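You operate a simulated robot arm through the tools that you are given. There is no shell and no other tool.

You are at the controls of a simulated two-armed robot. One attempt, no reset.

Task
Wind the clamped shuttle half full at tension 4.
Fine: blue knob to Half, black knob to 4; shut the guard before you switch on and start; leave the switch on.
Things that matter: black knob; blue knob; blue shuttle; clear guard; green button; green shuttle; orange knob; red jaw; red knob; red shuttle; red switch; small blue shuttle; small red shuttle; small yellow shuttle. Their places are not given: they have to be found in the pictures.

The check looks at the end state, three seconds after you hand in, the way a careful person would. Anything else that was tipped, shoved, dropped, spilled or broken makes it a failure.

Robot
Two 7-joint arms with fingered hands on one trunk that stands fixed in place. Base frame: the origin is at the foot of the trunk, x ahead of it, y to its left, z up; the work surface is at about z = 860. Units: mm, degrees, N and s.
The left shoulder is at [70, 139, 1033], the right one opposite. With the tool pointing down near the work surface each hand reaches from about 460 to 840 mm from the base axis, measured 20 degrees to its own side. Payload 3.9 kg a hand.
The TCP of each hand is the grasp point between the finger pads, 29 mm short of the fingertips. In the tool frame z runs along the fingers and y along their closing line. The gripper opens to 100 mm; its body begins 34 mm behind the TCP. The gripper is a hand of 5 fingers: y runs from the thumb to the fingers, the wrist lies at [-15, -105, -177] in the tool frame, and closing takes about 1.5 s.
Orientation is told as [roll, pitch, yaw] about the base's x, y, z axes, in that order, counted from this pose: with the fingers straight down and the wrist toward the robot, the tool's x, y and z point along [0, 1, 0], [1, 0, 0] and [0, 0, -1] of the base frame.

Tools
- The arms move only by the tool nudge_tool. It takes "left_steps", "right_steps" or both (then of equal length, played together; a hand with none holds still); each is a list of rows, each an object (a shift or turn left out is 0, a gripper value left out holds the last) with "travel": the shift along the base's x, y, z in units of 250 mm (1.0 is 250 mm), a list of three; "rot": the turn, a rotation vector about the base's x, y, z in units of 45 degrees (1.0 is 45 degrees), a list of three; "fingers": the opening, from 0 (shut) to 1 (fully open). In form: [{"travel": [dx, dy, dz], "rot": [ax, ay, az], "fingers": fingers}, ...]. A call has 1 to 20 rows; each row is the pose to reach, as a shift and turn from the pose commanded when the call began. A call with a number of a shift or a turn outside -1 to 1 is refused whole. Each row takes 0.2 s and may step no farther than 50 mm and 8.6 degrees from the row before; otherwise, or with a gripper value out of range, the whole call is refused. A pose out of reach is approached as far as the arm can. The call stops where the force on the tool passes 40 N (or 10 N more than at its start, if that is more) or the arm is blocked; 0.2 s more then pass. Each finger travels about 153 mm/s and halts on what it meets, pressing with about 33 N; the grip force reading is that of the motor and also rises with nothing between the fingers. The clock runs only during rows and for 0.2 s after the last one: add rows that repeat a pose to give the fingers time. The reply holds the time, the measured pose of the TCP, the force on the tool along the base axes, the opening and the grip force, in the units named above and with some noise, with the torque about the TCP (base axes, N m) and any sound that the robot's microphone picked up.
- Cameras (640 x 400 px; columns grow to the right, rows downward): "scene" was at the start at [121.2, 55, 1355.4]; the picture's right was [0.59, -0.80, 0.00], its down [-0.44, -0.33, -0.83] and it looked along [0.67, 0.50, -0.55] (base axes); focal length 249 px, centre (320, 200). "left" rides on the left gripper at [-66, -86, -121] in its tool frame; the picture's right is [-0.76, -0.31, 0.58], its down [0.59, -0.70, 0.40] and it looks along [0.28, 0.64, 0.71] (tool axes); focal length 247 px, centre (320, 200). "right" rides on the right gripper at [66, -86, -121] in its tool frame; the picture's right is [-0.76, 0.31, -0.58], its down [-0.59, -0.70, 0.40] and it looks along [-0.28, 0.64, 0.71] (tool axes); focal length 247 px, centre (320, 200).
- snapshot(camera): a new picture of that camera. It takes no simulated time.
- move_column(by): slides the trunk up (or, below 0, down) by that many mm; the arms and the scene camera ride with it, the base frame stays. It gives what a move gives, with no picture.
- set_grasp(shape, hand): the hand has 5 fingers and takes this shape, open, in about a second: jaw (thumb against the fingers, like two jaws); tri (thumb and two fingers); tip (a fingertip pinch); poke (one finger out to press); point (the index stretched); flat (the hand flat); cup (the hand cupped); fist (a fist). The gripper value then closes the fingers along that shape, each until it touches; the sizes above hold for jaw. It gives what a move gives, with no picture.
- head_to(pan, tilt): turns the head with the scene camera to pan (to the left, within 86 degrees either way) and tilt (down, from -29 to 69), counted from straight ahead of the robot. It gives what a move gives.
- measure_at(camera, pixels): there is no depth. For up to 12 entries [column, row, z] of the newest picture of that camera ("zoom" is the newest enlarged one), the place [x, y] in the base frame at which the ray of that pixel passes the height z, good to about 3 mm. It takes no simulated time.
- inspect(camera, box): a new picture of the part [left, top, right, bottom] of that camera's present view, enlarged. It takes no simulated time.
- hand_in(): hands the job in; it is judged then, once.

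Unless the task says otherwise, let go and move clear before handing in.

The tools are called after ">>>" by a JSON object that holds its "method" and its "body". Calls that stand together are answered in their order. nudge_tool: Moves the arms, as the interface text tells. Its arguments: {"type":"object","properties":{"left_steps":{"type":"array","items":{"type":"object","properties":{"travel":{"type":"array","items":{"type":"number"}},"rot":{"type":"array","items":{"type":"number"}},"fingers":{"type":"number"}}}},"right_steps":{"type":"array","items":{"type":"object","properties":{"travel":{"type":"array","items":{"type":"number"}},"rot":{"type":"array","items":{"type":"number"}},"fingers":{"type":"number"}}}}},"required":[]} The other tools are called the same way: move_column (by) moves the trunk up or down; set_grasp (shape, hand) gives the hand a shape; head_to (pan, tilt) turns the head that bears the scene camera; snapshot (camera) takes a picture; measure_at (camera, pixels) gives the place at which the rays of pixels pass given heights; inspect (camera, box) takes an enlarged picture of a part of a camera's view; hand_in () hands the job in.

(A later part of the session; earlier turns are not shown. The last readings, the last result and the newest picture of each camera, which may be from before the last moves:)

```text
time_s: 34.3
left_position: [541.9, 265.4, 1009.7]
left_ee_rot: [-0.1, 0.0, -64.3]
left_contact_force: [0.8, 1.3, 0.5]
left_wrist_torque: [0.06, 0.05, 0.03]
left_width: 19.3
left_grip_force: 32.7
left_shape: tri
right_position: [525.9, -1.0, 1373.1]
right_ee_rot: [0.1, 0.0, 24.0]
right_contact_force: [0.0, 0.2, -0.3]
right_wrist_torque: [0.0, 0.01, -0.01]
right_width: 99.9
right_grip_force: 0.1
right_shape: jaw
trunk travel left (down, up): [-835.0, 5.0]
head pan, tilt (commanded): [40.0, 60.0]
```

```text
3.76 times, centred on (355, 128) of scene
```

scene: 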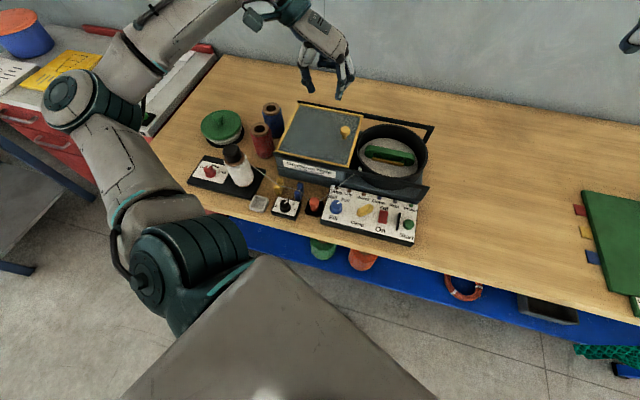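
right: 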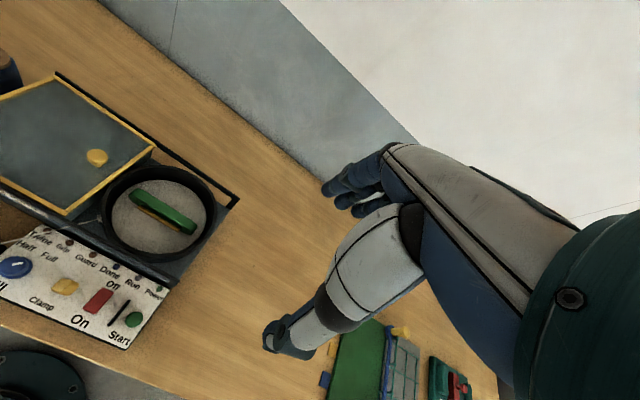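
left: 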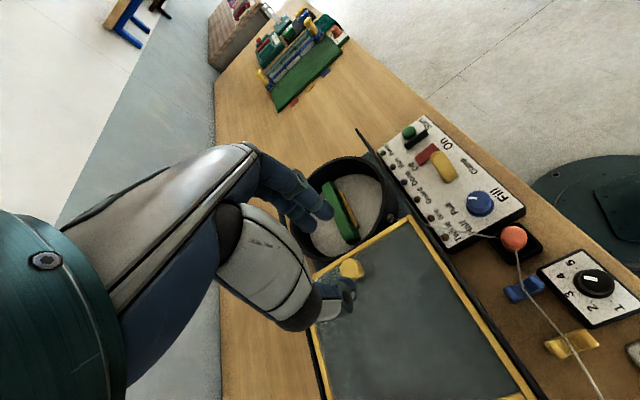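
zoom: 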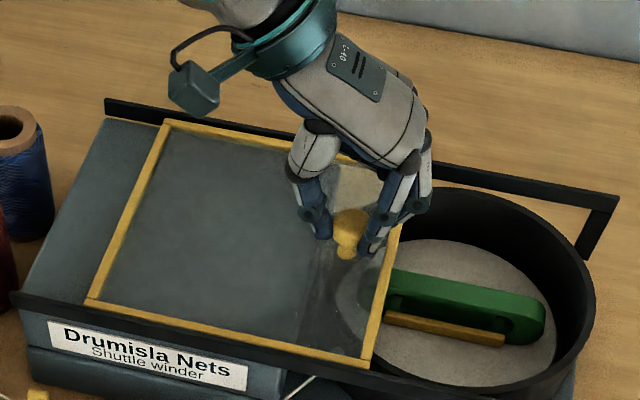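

The guard slides freely with the knob. I'll drag another 120 mm.

>>> {"method": "nudge_tool", "body": {"left_steps": [{"travel": [0.0344, -0.0722, 0]}, {"travel": [0.0688, -0.1445, 0]}, {"travel": [0.1032, -0.2167, 0]}, {"travel": [0.1376, -0.289, 0]}, {"travel": [0.172, -0.3612, 0]}, {"travel": [0.2064, -0.4334, 0]}]}}

>>> {"method": "inspect", "body": {"camera": "scene", "box": [270, 75, 440, 180]}}

```text
time_s: 35.7
left_position: [592.2, 154.1, 1008.6]
left_ee_rot: [0.0, -0.2, -64.3]
left_contact_force: [-4.1, -0.7, 8.1]
left_wrist_torque: [0.03, 0.1, -0.04]
left_width: 19.5
left_grip_force: 33.1
left_shape: tri
right_position: [522.7, -2.4, 1375.3]
right_ee_rot: [0.0, -0.1, 24.0]
right_contact_force: [-0.3, -1.1, 0.2]
right_wrist_torque: [0.01, -0.02, -0.03]
right_width: 99.7
right_grip_force: 0.0
right_shape: jaw
trunk travel left (down, up): [-835.0, 5.0]
head pan, tilt (commanded): [40.0, 60.0]
```

```text
3.76 times, centred on (355, 128) of scene
```

zoom: 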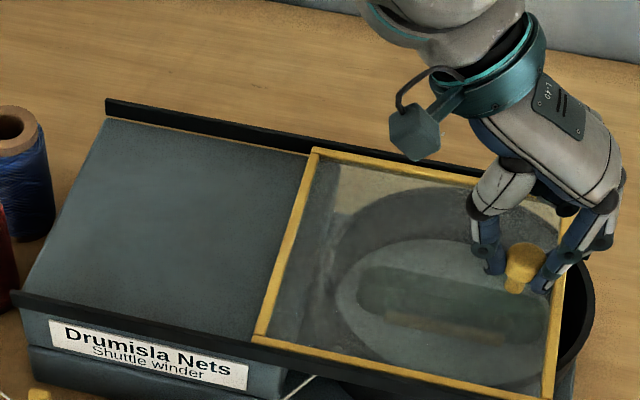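

About 30 mm remains to the rail end. I'll continue in small steps until the force rises.

>>> {"method": "nudge_tool", "body": {"left_steps": [{"travel": [0.0086, -0.0181, 0]}, {"travel": [0.0172, -0.0361, 0]}, {"travel": [0.0258, -0.0542, 0]}, {"travel": [0.0344, -0.0722, 0]}, {"travel": [0.0396, -0.0831, 0]}, {"travel": [0.0447, -0.0939, 0]}, {"travel": [0.0499, -0.1047, 0]}, {"travel": [0.055, -0.1156, 0]}, {"travel": [0.0602, -0.1264, 0]}]}}

>>> {"method": "inspect", "body": {"camera": "scene", "box": [270, 75, 440, 180]}}

```text
time_s: 37.7
left_position: [604.6, 126.1, 1011.0]
left_ee_rot: [0.1, -0.1, -64.4]
left_contact_force: [-14.7, 4.2, -0.8]
left_wrist_torque: [0.22, 0.37, -0.09]
left_width: 19.6
left_grip_force: 32.9
left_shape: tri
right_position: [522.7, 1.1, 1375.2]
right_ee_rot: [-0.1, -0.1, 24.1]
right_contact_force: [-0.7, -0.2, -0.6]
right_wrist_torque: [-0.03, 0.02, -0.01]
right_width: 99.8
right_grip_force: 0.0
right_shape: jaw
trunk travel left (down, up): [-835.0, 5.0]
head pan, tilt (commanded): [40.0, 60.0]
```

```text
3.76 times, centred on (355, 128) of scene
```

zoom: 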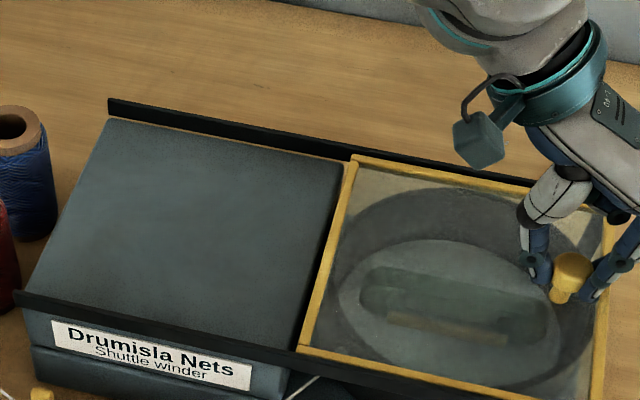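

The force of −14.7 N in x shows my direction was slightly off: the rails run at −66°, so the machine is turned exactly 24°. I'll look at the right end of the rails to see whether the guard is fully home.

>>> {"method": "inspect", "body": {"camera": "scene", "box": [330, 90, 460, 200]}}

>>> {"method": "snapshot", "body": {"camera": "right"}}

>>> {"method": "snapshot", "body": {"camera": "left"}}

```text
3.64 times, centred on (395, 145) of scene
```

zoom: 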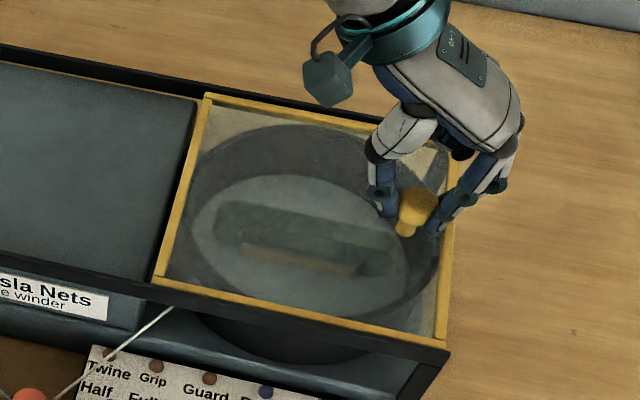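

```text
taken
```

right: 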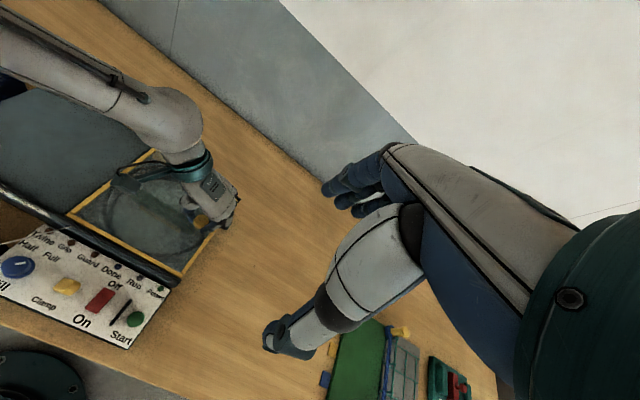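

```text
taken
```

left: 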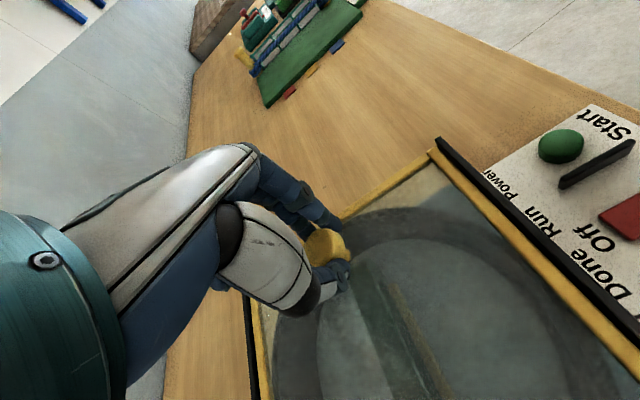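

The guard's right edge is nearly at the rail end. I'll relieve the lateral force and push a few more millimetres along the true rail direction to confirm the stop.

>>> {"method": "nudge_tool", "body": {"left_steps": [{"travel": [-0.015, -0.0067, 0]}, {"travel": [-0.0118, -0.014, 0]}, {"travel": [-0.0085, -0.0213, 0]}, {"travel": [-0.0085, -0.0213, 0]}]}}

>>> {"method": "inspect", "body": {"camera": "scene", "box": [330, 90, 460, 200]}}

```text
time_s: 38.7
left_position: [605.3, 122.0, 1008.7]
left_ee_rot: [0.2, -0.1, -64.3]
left_contact_force: [-6.7, 17.0, 1.1]
left_wrist_torque: [0.5, 0.22, -0.03]
left_width: 20.2
left_grip_force: 32.9
left_shape: tri
right_position: [523.3, 4.8, 1374.5]
right_ee_rot: [-0.2, 0.0, 24.0]
right_contact_force: [-0.5, 0.0, -0.1]
right_wrist_torque: [0.02, -0.03, 0.0]
right_width: 99.9
right_grip_force: 0.0
right_shape: jaw
trunk travel left (down, up): [-835.0, 5.0]
head pan, tilt (commanded): [40.0, 60.0]
```

```text
3.64 times, centred on (395, 145) of scene
```

zoom: 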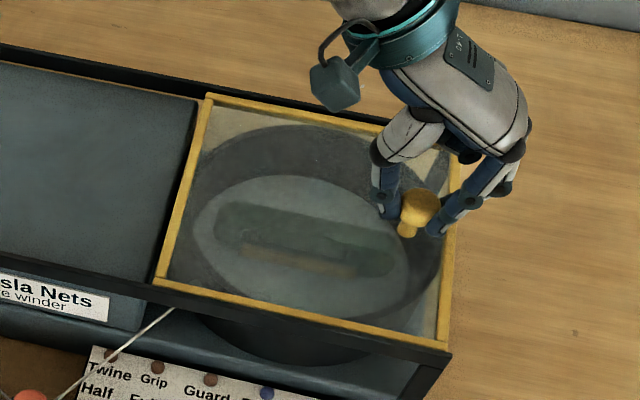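

There's 18 N of resistance along the rails with no further movement, so the guard is against its closed stop. I'll ease the push off, open the fingers and lift clear.

>>> {"method": "nudge_tool", "body": {"left_steps": [{"travel": [-0.008, 0.018, 0]}, {"travel": [-0.008, 0.02, 0], "fingers": 0.15}, {"travel": [-0.008, 0.02, 0], "fingers": 0.3}, {"travel": [-0.008, 0.02, 0], "fingers": 0.45}, {"travel": [-0.008, 0.02, 0], "fingers": 0.5}, {"travel": [-0.008, 0.02, 0.1], "fingers": 0.5}, {"travel": [-0.008, 0.02, 0.25], "fingers": 0.5}, {"travel": [-0.008, 0.02, 0.4], "fingers": 0.5}]}}

>>> {"method": "inspect", "body": {"camera": "scene", "box": [330, 90, 460, 200]}}

```text
time_s: 40.5
left_position: [601.2, 123.9, 1110.2]
left_ee_rot: [0.0, 0.0, -64.4]
left_contact_force: [-0.1, -0.2, -0.5]
left_wrist_torque: [-0.01, -0.04, 0.04]
left_width: 49.9
left_grip_force: 0.1
left_shape: tri
right_position: [524.4, 0.1, 1374.2]
right_ee_rot: [0.0, 0.0, 24.0]
right_contact_force: [-0.4, -0.3, -1.1]
right_wrist_torque: [0.04, 0.0, 0.0]
right_width: 99.9
right_grip_force: 0.1
right_shape: jaw
trunk travel left (down, up): [-835.0, 5.0]
head pan, tilt (commanded): [40.0, 60.0]
```

```text
3.64 times, centred on (395, 145) of scene
```

zoom: 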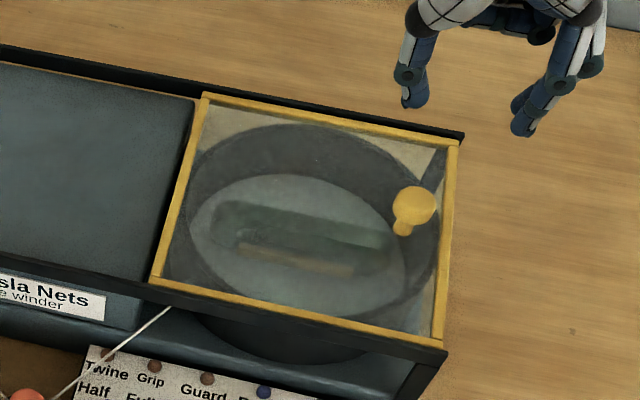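

The guard is home on its stop. Next is the blue knob, which the right hand can reach with the wrist toward the robot and its fingers clear of the twine. I'll retract the left hand up and back, and shape the right hand.

>>> {"method": "nudge_tool", "body": {"left_steps": [{"travel": [-0.03, 0.06, 0.15]}, {"travel": [-0.08, 0.18, 0.3]}, {"travel": [-0.14, 0.32, 0.42]}, {"travel": [-0.22, 0.48, 0.5]}, {"travel": [-0.3, 0.64, 0.55]}, {"travel": [-0.4, 0.8, 0.56]}, {"travel": [-0.5, 0.95, 0.56]}]}}

>>> {"method": "set_grasp", "body": {"hand": "right", "shape": "tri"}}

>>> {"method": "nudge_tool", "body": {"right_steps": [{"travel": [-0.08, 0.1, -0.12], "rot": [0, 0, -0.12], "fingers": 0.5}, {"travel": [-0.16, 0.2, -0.24], "rot": [0, 0, -0.26], "fingers": 0.5}, {"travel": [-0.24, 0.3, -0.36], "rot": [0, 0, -0.4], "fingers": 0.5}, {"travel": [-0.32, 0.4, -0.48], "rot": [0, 0, -0.54], "fingers": 0.5}, {"travel": [-0.4, 0.5, -0.6], "rot": [0, 0, -0.68], "fingers": 0.5}, {"travel": [-0.48, 0.6, -0.7], "rot": [0, 0, -0.82], "fingers": 0.5}]}}

>>> {"method": "snapshot", "body": {"camera": "right"}}

>>> {"method": "snapshot", "body": {"camera": "scene"}}

```text
time_s: 42.1
left_position: [477.9, 363.3, 1247.7]
left_ee_rot: [0.0, -0.2, -64.4]
left_contact_force: [0.1, 1.1, -0.9]
left_wrist_torque: [-0.04, -0.01, 0.03]
left_width: 49.9
left_grip_force: 0.1
left_shape: tri
right_position: [523.7, 4.4, 1374.3]
right_ee_rot: [-0.2, 0.0, 24.1]
right_contact_force: [0.0, 0.3, -0.4]
right_wrist_torque: [-0.06, 0.03, 0.01]
right_width: 99.9
right_grip_force: 0.0
right_shape: jaw
trunk travel left (down, up): [-835.0, 5.0]
head pan, tilt (commanded): [40.0, 60.0]
```

```text
time_s: 43.0
left_position: [480.4, 358.6, 1248.3]
left_ee_rot: [-0.1, 0.0, -64.4]
left_contact_force: [-0.4, -0.2, -0.8]
left_wrist_torque: [0.02, 0.01, -0.01]
left_width: 50.1
left_grip_force: 0.0
left_shape: tri
right_position: [525.4, -1.2, 1374.3]
right_ee_rot: [0.0, 0.0, 24.0]
right_contact_force: [0.0, 0.3, 0.8]
right_wrist_torque: [0.02, -0.01, -0.01]
right_width: 99.8
right_grip_force: 0.1
right_shape: tri
trunk travel left (down, up): [-835.0, 5.0]
head pan, tilt (commanded): [40.0, 60.0]
```

```text
time_s: 44.4
left_position: [479.6, 360.7, 1248.6]
left_ee_rot: [0.0, -0.1, -64.4]
left_contact_force: [0.1, -0.9, 0.7]
left_wrist_torque: [-0.03, 0.01, -0.02]
left_width: 49.5
left_grip_force: 0.1
left_shape: tri
right_position: [528.4, 159.4, 1182.0]
right_ee_rot: [0.0, 0.0, -12.0]
right_contact_force: [-0.2, 0.3, 0.3]
right_wrist_torque: [0.01, -0.01, -0.02]
right_width: 50.2
right_grip_force: 0.0
right_shape: tri
right hand out of reach, approached as far as the arm can: row 4, 5, 6
trunk travel left (down, up): [-835.0, 5.0]
head pan, tilt (commanded): [40.0, 60.0]
```

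```text
taken
```

right: 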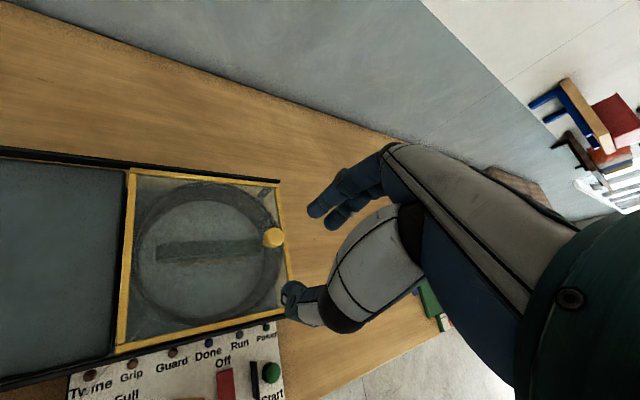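

```text
taken
```

scene: 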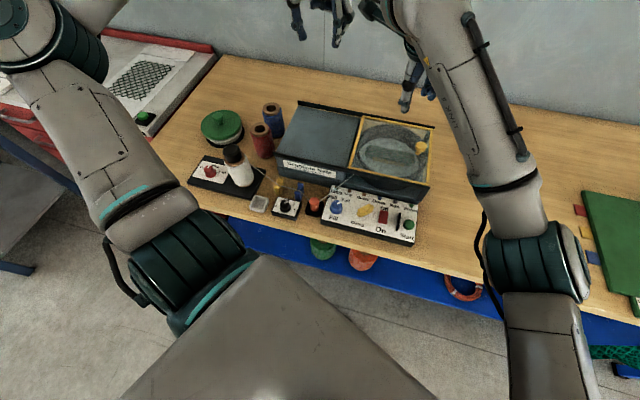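

The right arm can't cross that far with a small yaw: it stopped at (528,159,1182). I'll send it back to its side and test the left hand over the blue knob with yaw near −140 to −180, where its fingers stay clear of the twine and orange post.

>>> {"method": "nudge_tool", "body": {"right_steps": [{"travel": [0, -0.12, 0.06], "rot": [0, 0, 0.16]}, {"travel": [0, -0.26, 0.12], "rot": [0, 0, 0.32]}, {"travel": [0, -0.4, 0.18], "rot": [0, 0, 0.48]}, {"travel": [0, -0.55, 0.24], "rot": [0, 0, 0.64]}, {"travel": [0, -0.7, 0.3], "rot": [0, 0, 0.8]}, {"travel": [0, -0.8, 0.3], "rot": [0, 0, 0.8]}]}}

>>> {"method": "nudge_tool", "body": {"left_steps": [{"travel": [-0.06, -0.08, -0.12], "rot": [0, 0, -0.18]}, {"travel": [-0.13, -0.17, -0.24], "rot": [0, 0, -0.36]}, {"travel": [-0.2, -0.26, -0.36], "rot": [0, 0, -0.54]}, {"travel": [-0.28, -0.36, -0.48], "rot": [0, 0, -0.72]}, {"travel": [-0.36, -0.46, -0.6], "rot": [0, 0, -0.9]}, {"travel": [-0.42, -0.55, -0.7], "rot": [0, 0, -1.0]}, {"travel": [-0.455, -0.596, -0.8], "rot": [0, 0, -1.0]}]}}

>>> {"method": "snapshot", "body": {"camera": "scene"}}

>>> {"method": "snapshot", "body": {"camera": "left"}}

```text
time_s: 45.8
left_position: [478.3, 359.6, 1250.0]
left_ee_rot: [0.0, 0.0, -64.4]
left_contact_force: [-0.6, 0.6, -0.1]
left_wrist_torque: [0.03, 0.03, 0.0]
left_width: 49.8
left_grip_force: 0.1
left_shape: tri
right_position: [527.1, -38.6, 1256.4]
right_ee_rot: [0.1, -0.1, 23.2]
right_contact_force: [0.0, -0.5, 0.4]
right_wrist_torque: [0.01, 0.01, -0.02]
right_width: 50.4
right_grip_force: 0.1
right_shape: tri
trunk travel left (down, up): [-835.0, 5.0]
head pan, tilt (commanded): [40.0, 60.0]
```

```text
time_s: 47.4
left_position: [364.3, 213.5, 1047.5]
left_ee_rot: [0.1, 0.0, -109.6]
left_contact_force: [-0.2, 0.2, -0.2]
left_wrist_torque: [0.03, 0.05, -0.02]
left_width: 50.0
left_grip_force: 0.1
left_shape: tri
right_position: [527.0, -36.6, 1257.1]
right_ee_rot: [0.0, 0.0, 23.2]
right_contact_force: [0.9, -0.4, 0.4]
right_wrist_torque: [0.02, 0.0, 0.01]
right_width: 50.2
right_grip_force: 0.1
right_shape: tri
trunk travel left (down, up): [-835.0, 5.0]
head pan, tilt (commanded): [40.0, 60.0]
```

```text
taken
```

scene: 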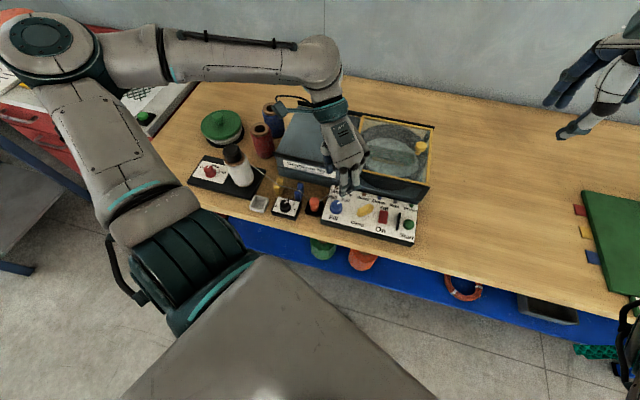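

```text
taken
```

left: 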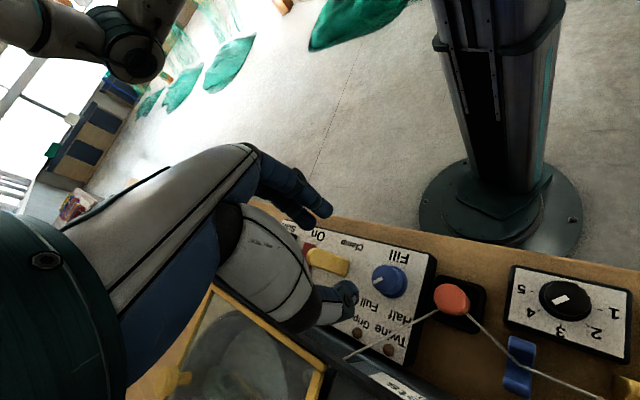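

The left hand reached above the blue knob at yaw −110. I'll test rotating further clockwise, toward −155 and then −180.

>>> {"method": "nudge_tool", "body": {"left_steps": [{"rot": [0, 0, -0.18]}, {"rot": [0, 0, -0.36]}, {"rot": [0, 0, -0.54]}, {"rot": [0, 0, -0.72]}, {"rot": [0, 0, -0.9]}, {"rot": [0, 0, -1.0]}]}}

>>> {"method": "nudge_tool", "body": {"left_steps": [{"rot": [0, 0, -0.18]}, {"rot": [0, 0, -0.36]}, {"rot": [0, 0, -0.54]}]}}

>>> {"method": "snapshot", "body": {"camera": "scene"}}

>>> {"method": "snapshot", "body": {"camera": "left"}}

```text
time_s: 48.8
left_position: [364.3, 211.4, 1048.6]
left_ee_rot: [0.0, 0.0, -154.5]
left_contact_force: [-0.2, 0.0, 0.3]
left_wrist_torque: [0.02, -0.02, 0.01]
left_width: 49.8
left_grip_force: 0.1
left_shape: tri
right_position: [527.3, -37.3, 1257.2]
right_ee_rot: [0.0, 0.1, 23.1]
right_contact_force: [0.2, -1.7, -0.5]
right_wrist_torque: [0.0, -0.04, -0.01]
right_width: 50.2
right_grip_force: 0.0
right_shape: tri
trunk travel left (down, up): [-835.0, 5.0]
head pan, tilt (commanded): [40.0, 60.0]
```

```text
time_s: 49.6
left_position: [363.0, 211.9, 1048.0]
left_ee_rot: [0.0, -0.1, -178.7]
left_contact_force: [-0.4, -0.2, 0.1]
left_wrist_torque: [0.01, -0.04, 0.03]
left_width: 49.9
left_grip_force: 0.0
left_shape: tri
right_position: [527.3, -37.7, 1256.7]
right_ee_rot: [-0.1, 0.0, 23.1]
right_contact_force: [-0.9, -0.4, 0.0]
right_wrist_torque: [0.0, 0.0, -0.01]
right_width: 50.5
right_grip_force: 0.0
right_shape: tri
trunk travel left (down, up): [-835.0, 5.0]
head pan, tilt (commanded): [40.0, 60.0]
```

```text
taken
```

scene: 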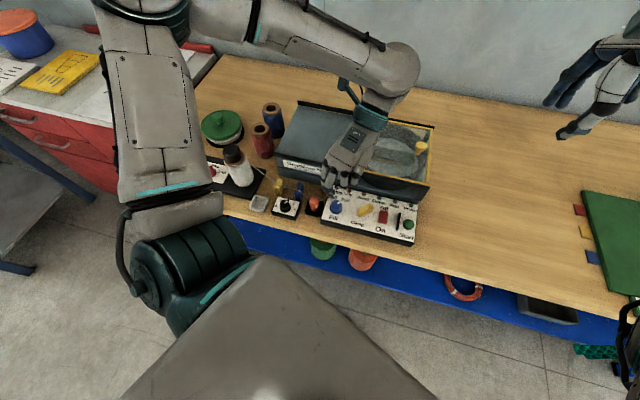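

```text
taken
```

left: 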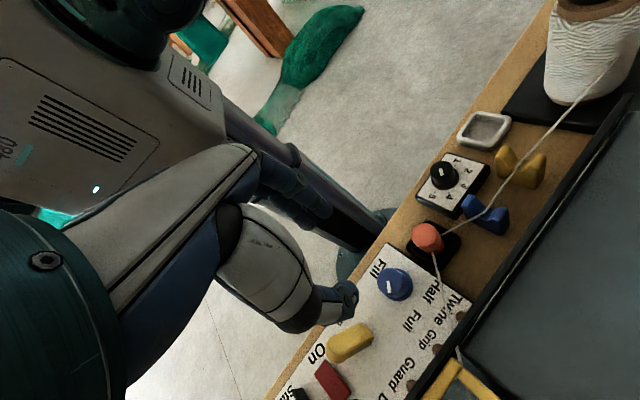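

Yaw −179 is reachable, putting the thumb over the labels and fingers toward me, away from the twine. I'll zoom to refine the blue knob's centre in the tool frame.

>>> {"method": "inspect", "body": {"camera": "left", "box": [340, 230, 480, 330]}}

>>> {"method": "inspect", "body": {"camera": "scene", "box": [300, 130, 430, 240]}}

```text
4.00 times, centred on (410, 280) of left
```

zoom: 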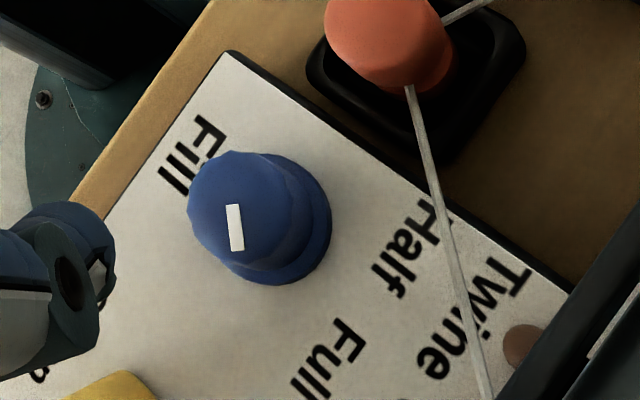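

```text
3.64 times, centred on (365, 185) of scene
```

zoom: 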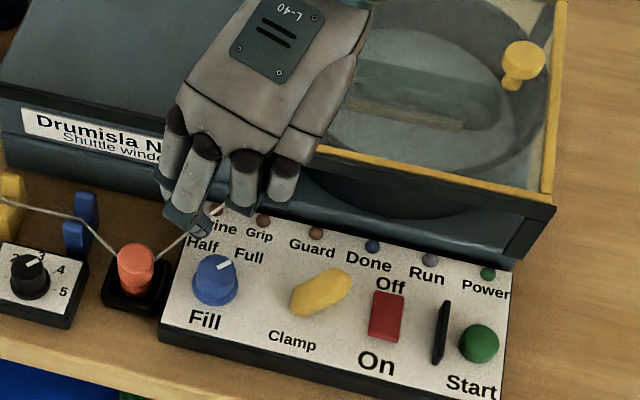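

The hand's envelope clears the rail and twine if I keep yaw between −190 and −145. I'll turn to −190 over the knob, narrow the opening and descend partway to verify centring.

>>> {"method": "nudge_tool", "body": {"left_steps": [{"travel": [0.005, 0, 0], "rot": [0, 0, -0.13], "fingers": 0.45}, {"travel": [0.01, 0.001, 0], "rot": [0, 0, -0.25], "fingers": 0.42}, {"travel": [0.01, 0.001, -0.12], "rot": [0, 0, -0.25]}, {"travel": [0.01, 0.001, -0.24], "rot": [0, 0, -0.25]}, {"travel": [0.01, 0.001, -0.34], "rot": [0, 0, -0.25]}]}}

>>> {"method": "snapshot", "body": {"camera": "left"}}

>>> {"method": "inspect", "body": {"camera": "scene", "box": [300, 130, 430, 240]}}

```text
time_s: 50.8
left_position: [367.7, 212.1, 962.3]
left_ee_rot: [0.1, -0.1, 170.0]
left_contact_force: [-0.1, 0.0, 0.3]
left_wrist_torque: [0.0, -0.03, 0.02]
left_width: 42.6
left_grip_force: 0.0
left_shape: tri
right_position: [528.2, -38.1, 1256.6]
right_ee_rot: [0.0, 0.0, 23.1]
right_contact_force: [0.2, 0.3, -0.3]
right_wrist_torque: [0.03, 0.0, 0.0]
right_width: 50.4
right_grip_force: 0.1
right_shape: tri
trunk travel left (down, up): [-835.0, 5.0]
head pan, tilt (commanded): [40.0, 60.0]
```

```text
taken
```

left: 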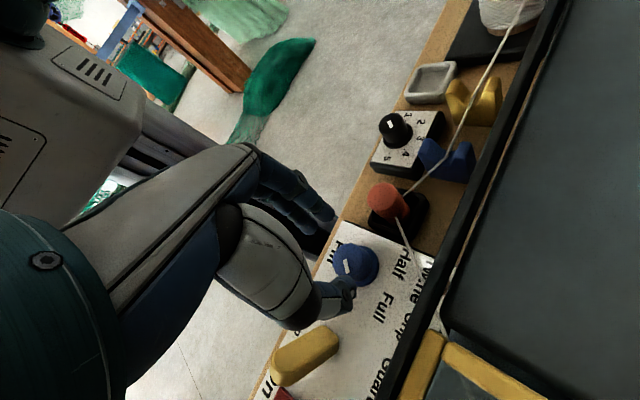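

```text
3.64 times, centred on (365, 185) of scene
```

zoom: 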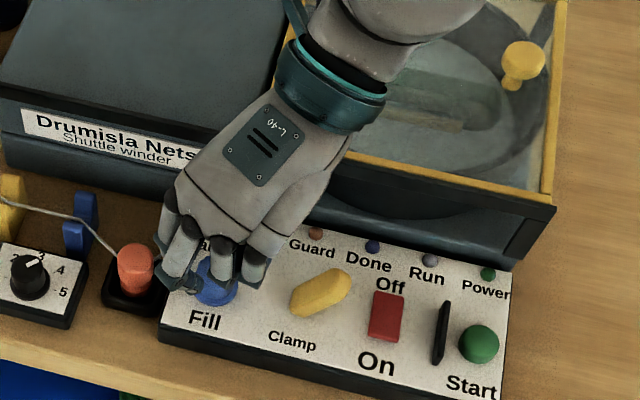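

At TCP z 962 the fingers straddle the knob, but one finger appears near the orange post in the scene zoom (170,280 vs 135,270). I'll check the left camera closely.

>>> {"method": "inspect", "body": {"camera": "left", "box": [250, 160, 450, 330]}}

>>> {"method": "inspect", "body": {"camera": "scene", "box": [300, 170, 370, 225]}}

```text
2.35 times, centred on (350, 245) of left
```

zoom: 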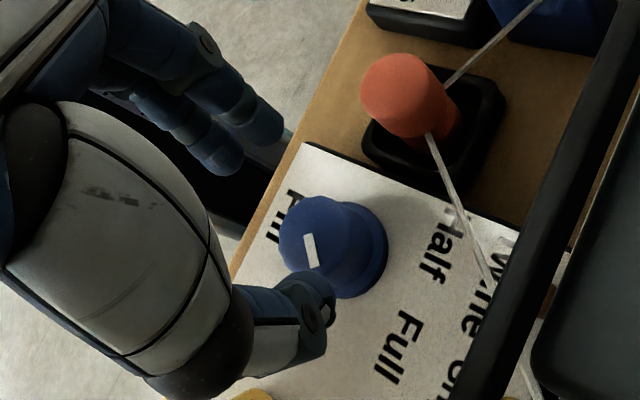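

```text
7.27 times, centred on (335, 198) of scene
```

zoom: 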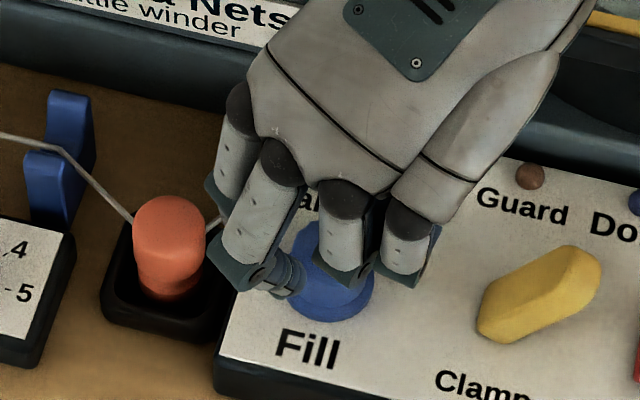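

The fingertips and thumb are at about ±31 mm in the tool frame, and the knob seems 3–5 mm nearer the thumb. I'll shift slightly (+3.4,+1) and go down to TCP z about 934.

>>> {"method": "nudge_tool", "body": {"left_steps": [{"travel": [0.0136, 0.004, -0.03]}, {"travel": [0.0136, 0.004, -0.07]}, {"travel": [0.0136, 0.004, -0.114]}]}}

>>> {"method": "inspect", "body": {"camera": "left", "box": [250, 160, 450, 330]}}

>>> {"method": "inspect", "body": {"camera": "scene", "box": [300, 170, 370, 225]}}

```text
time_s: 51.6
left_position: [371.2, 214.4, 934.8]
left_ee_rot: [-0.1, 0.0, 170.1]
left_contact_force: [-1.4, -0.4, -0.2]
left_wrist_torque: [0.02, -0.03, -0.02]
left_width: 42.6
left_grip_force: 0.1
left_shape: tri
right_position: [528.3, -38.6, 1256.1]
right_ee_rot: [-0.1, 0.0, 23.1]
right_contact_force: [-0.1, 0.0, -0.8]
right_wrist_torque: [0.02, 0.01, -0.02]
right_width: 50.2
right_grip_force: 0.1
right_shape: tri
trunk travel left (down, up): [-835.0, 5.0]
head pan, tilt (commanded): [40.0, 60.0]
```

```text
2.35 times, centred on (350, 245) of left
```

zoom: 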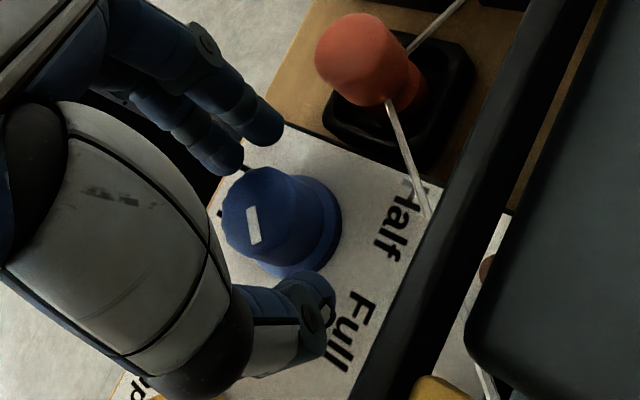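

```text
7.27 times, centred on (335, 198) of scene
```

zoom: 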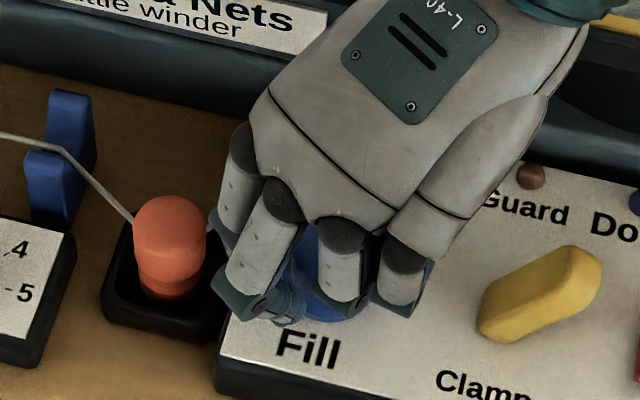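

There's no contact force, and the knob sits between the two fingertips and the thumb with the twine clear. I'll close to grip.

>>> {"method": "nudge_tool", "body": {"left_steps": [{"fingers": 0.3}, {"fingers": 0.2}, {"fingers": 0.1}, {"fingers": 0.0}, {"fingers": 0.0}, {"fingers": 0.0}, {"fingers": 0.0}]}}

>>> {"method": "inspect", "body": {"camera": "left", "box": [250, 160, 450, 330]}}

```text
time_s: 53.2
left_position: [370.8, 212.8, 936.1]
left_ee_rot: [0.0, -0.1, 170.1]
left_contact_force: [-1.9, 2.6, -2.8]
left_wrist_torque: [0.05, 0.1, -0.03]
left_width: 18.3
left_grip_force: 32.5
left_shape: tri
right_position: [526.7, -37.2, 1255.5]
right_ee_rot: [0.0, 0.0, 23.1]
right_contact_force: [-0.2, 0.4, -0.7]
right_wrist_torque: [-0.02, 0.0, 0.02]
right_width: 50.4
right_grip_force: 0.0
right_shape: tri
trunk travel left (down, up): [-835.0, 5.0]
head pan, tilt (commanded): [40.0, 60.0]
```

```text
2.35 times, centred on (350, 245) of left
```

zoom: 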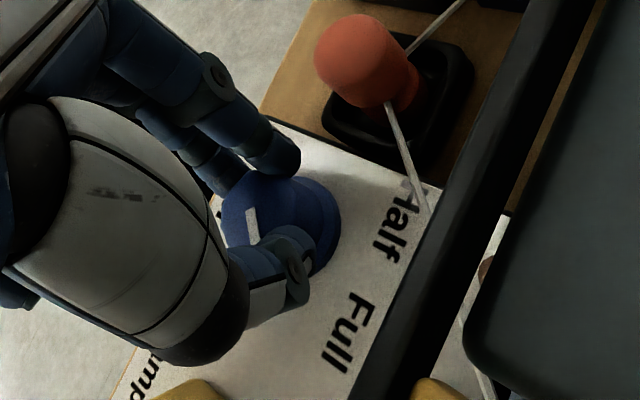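

Gripped with width 18.3 and balanced forces. I'll turn counter-clockwise 45°.

>>> {"method": "nudge_tool", "body": {"left_steps": [{"rot": [0, 0, 0.16]}, {"rot": [0, 0, 0.32]}, {"rot": [0, 0, 0.48]}, {"rot": [0, 0, 0.64]}, {"rot": [0, 0, 0.8]}, {"rot": [0, 0, 0.96]}, {"rot": [0, 0, 1.0]}]}}

>>> {"method": "inspect", "body": {"camera": "left", "box": [250, 160, 450, 330]}}

>>> {"method": "inspect", "body": {"camera": "scene", "box": [300, 170, 370, 225]}}

```text
time_s: 54.8
left_position: [367.7, 214.5, 935.3]
left_ee_rot: [0.0, -0.1, -145.0]
left_contact_force: [-10.5, 3.1, -4.0]
left_wrist_torque: [-0.02, 0.29, -0.04]
left_width: 17.9
left_grip_force: 32.9
left_shape: tri
right_position: [524.9, -37.2, 1257.6]
right_ee_rot: [-0.2, 0.0, 23.1]
right_contact_force: [-0.2, -0.1, -0.4]
right_wrist_torque: [0.0, 0.0, -0.02]
right_width: 50.1
right_grip_force: 0.0
right_shape: tri
trunk travel left (down, up): [-835.0, 5.0]
head pan, tilt (commanded): [40.0, 60.0]
```

```text
2.35 times, centred on (350, 245) of left
```

zoom: 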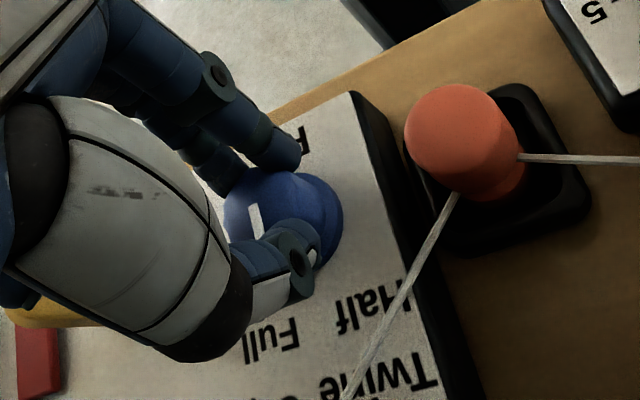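

```text
7.27 times, centred on (335, 198) of scene
```

zoom: 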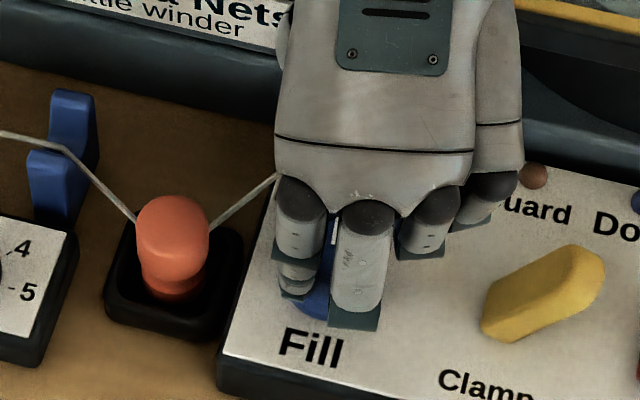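

The mark still follows the hand, and the thumb has about 25 mm to the twine. I'll continue 20° more while easing the −10 N x-force with a small shift.

>>> {"method": "nudge_tool", "body": {"left_steps": [{"travel": [-0.005, 0.002, 0], "rot": [0, 0, 0.15]}, {"travel": [-0.01, 0.003, 0], "rot": [0, 0, 0.3]}, {"travel": [-0.01, 0.003, 0], "rot": [0, 0, 0.45]}]}}

>>> {"method": "inspect", "body": {"camera": "left", "box": [250, 160, 450, 330]}}

>>> {"method": "inspect", "body": {"camera": "scene", "box": [300, 170, 370, 225]}}

```text
time_s: 55.6
left_position: [366.0, 214.8, 935.2]
left_ee_rot: [0.1, 0.0, -124.6]
left_contact_force: [-7.2, 1.5, -3.8]
left_wrist_torque: [0.04, 0.18, -0.03]
left_width: 17.6
left_grip_force: 32.8
left_shape: tri
right_position: [526.2, -36.4, 1258.3]
right_ee_rot: [-0.1, 0.0, 23.1]
right_contact_force: [-0.5, -1.5, 0.0]
right_wrist_torque: [-0.01, 0.03, 0.01]
right_width: 50.3
right_grip_force: 0.1
right_shape: tri
trunk travel left (down, up): [-835.0, 5.0]
head pan, tilt (commanded): [40.0, 60.0]
```

```text
2.35 times, centred on (350, 245) of left
```

zoom: 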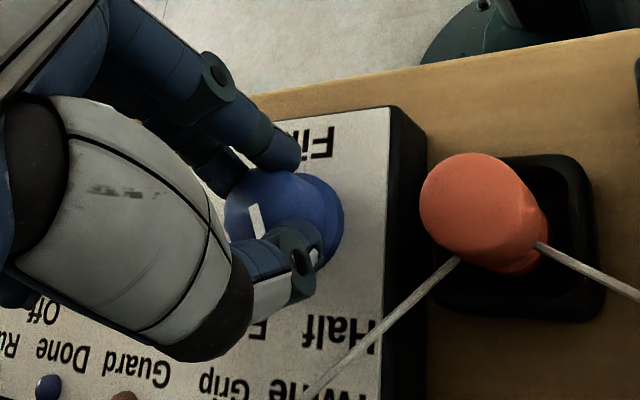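

```text
7.27 times, centred on (335, 198) of scene
```

zoom: 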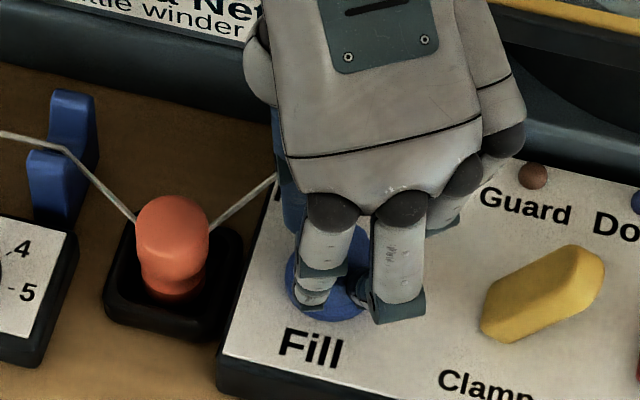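

Total turn is about 65° with the mark still following the hand. I'll release here, lift and measure the mark before the final correction.

>>> {"method": "nudge_tool", "body": {"left_steps": [{"fingers": 0.25}, {"fingers": 0.35}, {"fingers": 0.38}, {"fingers": 0.38}, {"travel": [0, 0, 0.1]}, {"travel": [0, 0, 0.25]}, {"travel": [0, 0, 0.38]}]}}

>>> {"method": "inspect", "body": {"camera": "left", "box": [330, 220, 450, 310]}}

>>> {"method": "inspect", "body": {"camera": "scene", "box": [318, 190, 358, 220]}}

```text
time_s: 57.2
left_position: [367.1, 213.9, 1028.9]
left_ee_rot: [0.0, 0.0, -124.7]
left_contact_force: [-0.4, 0.2, 0.0]
left_wrist_torque: [-0.01, 0.04, 0.01]
left_width: 37.5
left_grip_force: 0.0
left_shape: tri
right_position: [527.4, -37.7, 1256.7]
right_ee_rot: [0.1, 0.0, 23.0]
right_contact_force: [0.2, 0.2, 0.8]
right_wrist_torque: [-0.01, -0.02, -0.02]
right_width: 50.2
right_grip_force: 0.0
right_shape: tri
trunk travel left (down, up): [-835.0, 5.0]
head pan, tilt (commanded): [40.0, 60.0]
```

```text
4.44 times, centred on (390, 265) of left
```

zoom: 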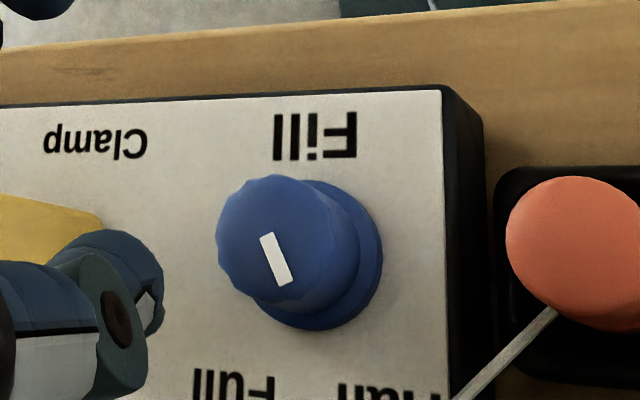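

```text
13.33 times, centred on (338, 205) of scene
```

zoom: 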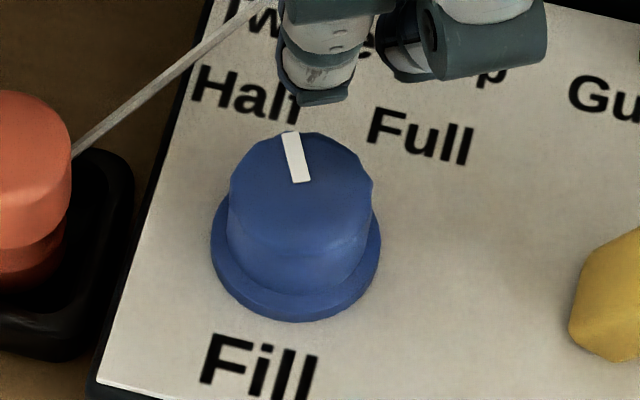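

The mark is now at +24.5° from "up". The start was −45° at Full, so Half should be the mirror at about +45°. I'll rotate the open hand back, regrip and turn about 22° more.

>>> {"method": "nudge_tool", "body": {"left_steps": [{"rot": [0, 0, -0.18]}, {"rot": [0, 0, -0.36]}, {"rot": [0, 0, -0.54]}, {"travel": [0.003, 0, -0.1], "rot": [0, 0, -0.72]}, {"travel": [0.003, 0, -0.25], "rot": [0, 0, -0.85]}, {"travel": [0.003, 0, -0.376], "rot": [0, 0, -0.85]}, {"travel": [0.003, 0, -0.376], "rot": [0, 0, -0.85], "fingers": 0.3}, {"travel": [0.003, 0, -0.376], "rot": [0, 0, -0.85], "fingers": 0.2}, {"travel": [0.003, 0, -0.376], "rot": [0, 0, -0.85], "fingers": 0.1}, {"travel": [0.003, 0, -0.376], "rot": [0, 0, -0.85], "fingers": 0.0}, {"travel": [0.003, 0, -0.376], "rot": [0, 0, -0.85], "fingers": 0.0}, {"travel": [0.003, 0, -0.376], "rot": [0, 0, -0.85], "fingers": 0.0}]}}

>>> {"method": "inspect", "body": {"camera": "left", "box": [250, 160, 450, 330]}}

```text
time_s: 59.8
left_position: [368.5, 213.9, 937.0]
left_ee_rot: [0.0, 0.0, -163.0]
left_contact_force: [-1.9, 0.3, -1.6]
left_wrist_torque: [0.01, 0.06, 0.04]
left_width: 18.4
left_grip_force: 33.0
left_shape: tri
right_position: [527.4, -37.3, 1256.2]
right_ee_rot: [0.0, 0.0, 23.1]
right_contact_force: [-0.6, -0.2, -0.6]
right_wrist_torque: [-0.02, -0.02, -0.02]
right_width: 50.1
right_grip_force: 0.1
right_shape: tri
trunk travel left (down, up): [-835.0, 5.0]
head pan, tilt (commanded): [40.0, 60.0]
```

```text
2.35 times, centred on (350, 245) of left
```

zoom: 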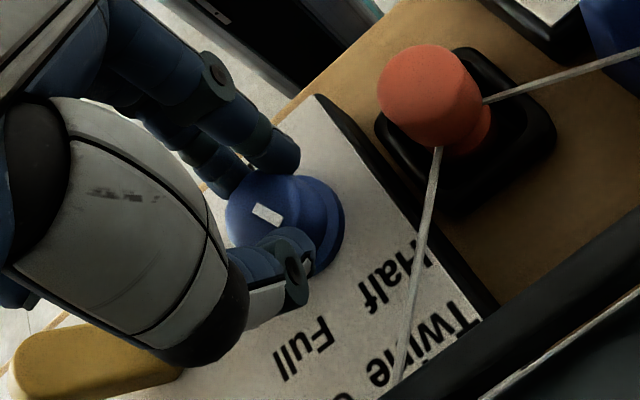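

Gripped again, with the mark at (267,213) in this view and almost no side force. I'll turn 22° counter-clockwise, watching the torque for a stop.

>>> {"method": "nudge_tool", "body": {"left_steps": [{"rot": [0, 0, 0.12]}, {"rot": [0, 0, 0.24]}, {"rot": [0, 0, 0.36]}, {"rot": [0, 0, 0.48]}, {"rot": [0, 0, 0.48]}]}}

>>> {"method": "inspect", "body": {"camera": "left", "box": [250, 160, 450, 330]}}

```text
time_s: 61.0
left_position: [368.5, 214.8, 936.4]
left_ee_rot: [0.0, -0.1, -141.2]
left_contact_force: [-5.9, 0.3, -0.6]
left_wrist_torque: [0.01, 0.1, -0.09]
left_width: 18.3
left_grip_force: 32.8
left_shape: tri
right_position: [526.6, -36.6, 1257.4]
right_ee_rot: [0.0, 0.0, 23.1]
right_contact_force: [0.0, -0.5, 0.1]
right_wrist_torque: [0.0, 0.01, -0.01]
right_width: 50.0
right_grip_force: 0.1
right_shape: tri
trunk travel left (down, up): [-835.0, 5.0]
head pan, tilt (commanded): [40.0, 60.0]
```

```text
2.35 times, centred on (350, 245) of left
```

zoom: 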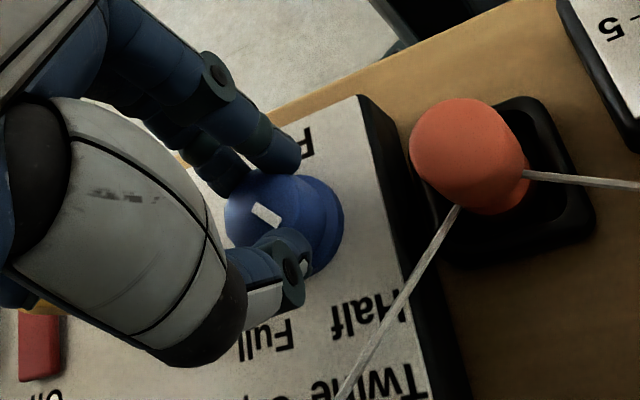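

The mark shifted slightly in the hand's view and the torque rose to −0.09, perhaps a stop. I'll release, lift and measure.

>>> {"method": "nudge_tool", "body": {"left_steps": [{"fingers": 0.25}, {"fingers": 0.35}, {"fingers": 0.4}, {"fingers": 0.4}, {"travel": [0, 0, 0.1]}, {"travel": [0, 0, 0.25]}, {"travel": [0, 0, 0.38]}]}}

>>> {"method": "inspect", "body": {"camera": "left", "box": [330, 220, 450, 310]}}

>>> {"method": "inspect", "body": {"camera": "scene", "box": [318, 190, 358, 220]}}

```text
time_s: 62.6
left_position: [369.0, 215.4, 1031.7]
left_ee_rot: [0.0, 0.0, -141.5]
left_contact_force: [-0.7, -0.1, -0.7]
left_wrist_torque: [-0.02, -0.01, -0.01]
left_width: 39.5
left_grip_force: 0.0
left_shape: tri
right_position: [526.8, -37.7, 1256.6]
right_ee_rot: [0.0, 0.0, 23.1]
right_contact_force: [-0.2, -0.3, 0.0]
right_wrist_torque: [-0.01, 0.0, -0.02]
right_width: 50.2
right_grip_force: 0.1
right_shape: tri
trunk travel left (down, up): [-835.0, 5.0]
head pan, tilt (commanded): [40.0, 60.0]
```

```text
4.44 times, centred on (390, 265) of left
```

zoom: 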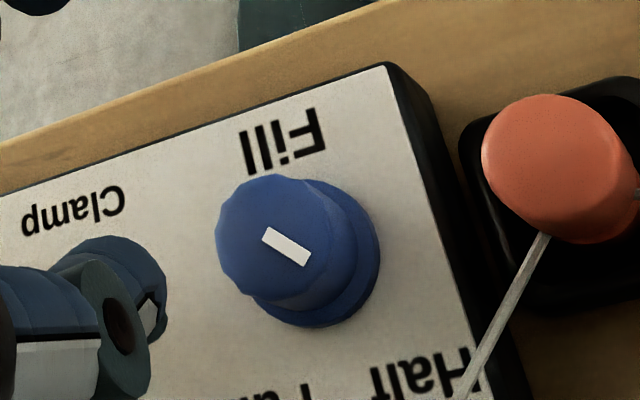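

```text
13.33 times, centred on (338, 205) of scene
```

zoom: 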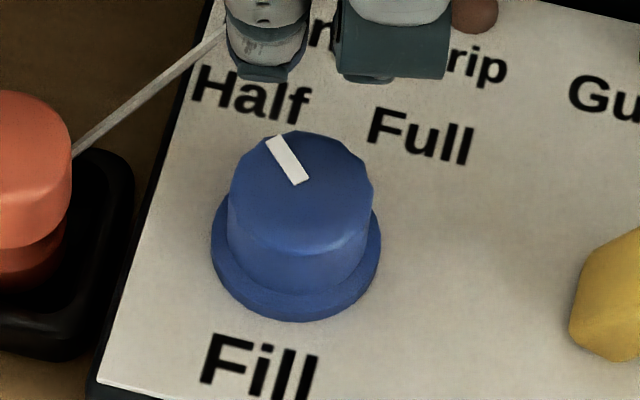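

The mark is at +44.5° from "up", mirror to its Full start of −45° and pointing to Half. I'll retract the left hand up and to its side, and shape the right hand to poke.

>>> {"method": "nudge_tool", "body": {"left_steps": [{"travel": [0, 0.02, 0.15]}, {"travel": [0, 0.08, 0.3], "rot": [0, 0, 0.15]}, {"travel": [0.02, 0.2, 0.45], "rot": [0, 0, 0.32]}, {"travel": [0.05, 0.36, 0.58], "rot": [0, 0, 0.49]}, {"travel": [0.08, 0.52, 0.7], "rot": [0, 0, 0.66]}, {"travel": [0.1, 0.7, 0.8], "rot": [0, 0, 0.83]}, {"travel": [0.12, 0.86, 0.86], "rot": [0, 0, 1.0]}]}}

>>> {"method": "set_grasp", "body": {"hand": "right", "shape": "poke"}}

>>> {"method": "snapshot", "body": {"camera": "scene"}}

>>> {"method": "snapshot", "body": {"camera": "right"}}

>>> {"method": "inspect", "body": {"camera": "scene", "box": [370, 195, 420, 245]}}

```text
refused: row 4 steps farther than a row can; nothing moved
```

```text
time_s: 63.5
left_position: [369.9, 215.0, 1032.0]
left_ee_rot: [-0.1, 0.0, -141.4]
left_contact_force: [-0.6, 0.9, 0.0]
left_wrist_torque: [0.0, 0.01, -0.03]
left_width: 39.7
left_grip_force: 0.1
left_shape: tri
right_position: [526.2, -38.2, 1256.3]
right_ee_rot: [0.0, 0.0, 23.2]
right_contact_force: [0.1, -0.2, -0.2]
right_wrist_torque: [0.0, -0.03, 0.01]
right_width: 0.4
right_grip_force: 0.0
right_shape: poke
trunk travel left (down, up): [-835.0, 5.0]
head pan, tilt (commanded): [40.0, 60.0]
```

```text
taken
```

scene: 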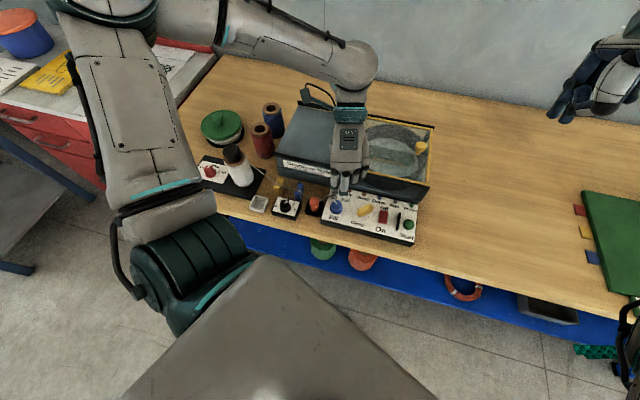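

```text
taken
```

right: 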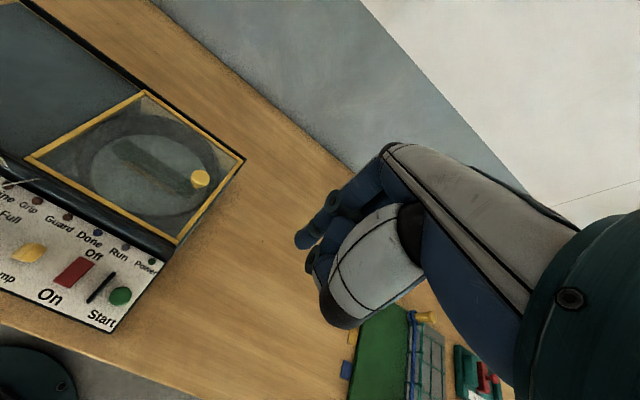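

```text
8.00 times, centred on (395, 220) of scene
```

zoom: 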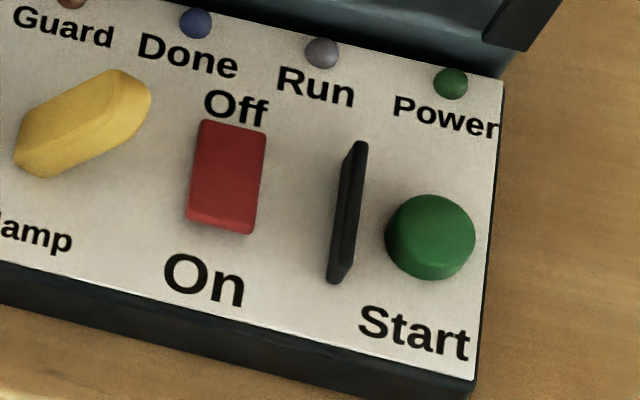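

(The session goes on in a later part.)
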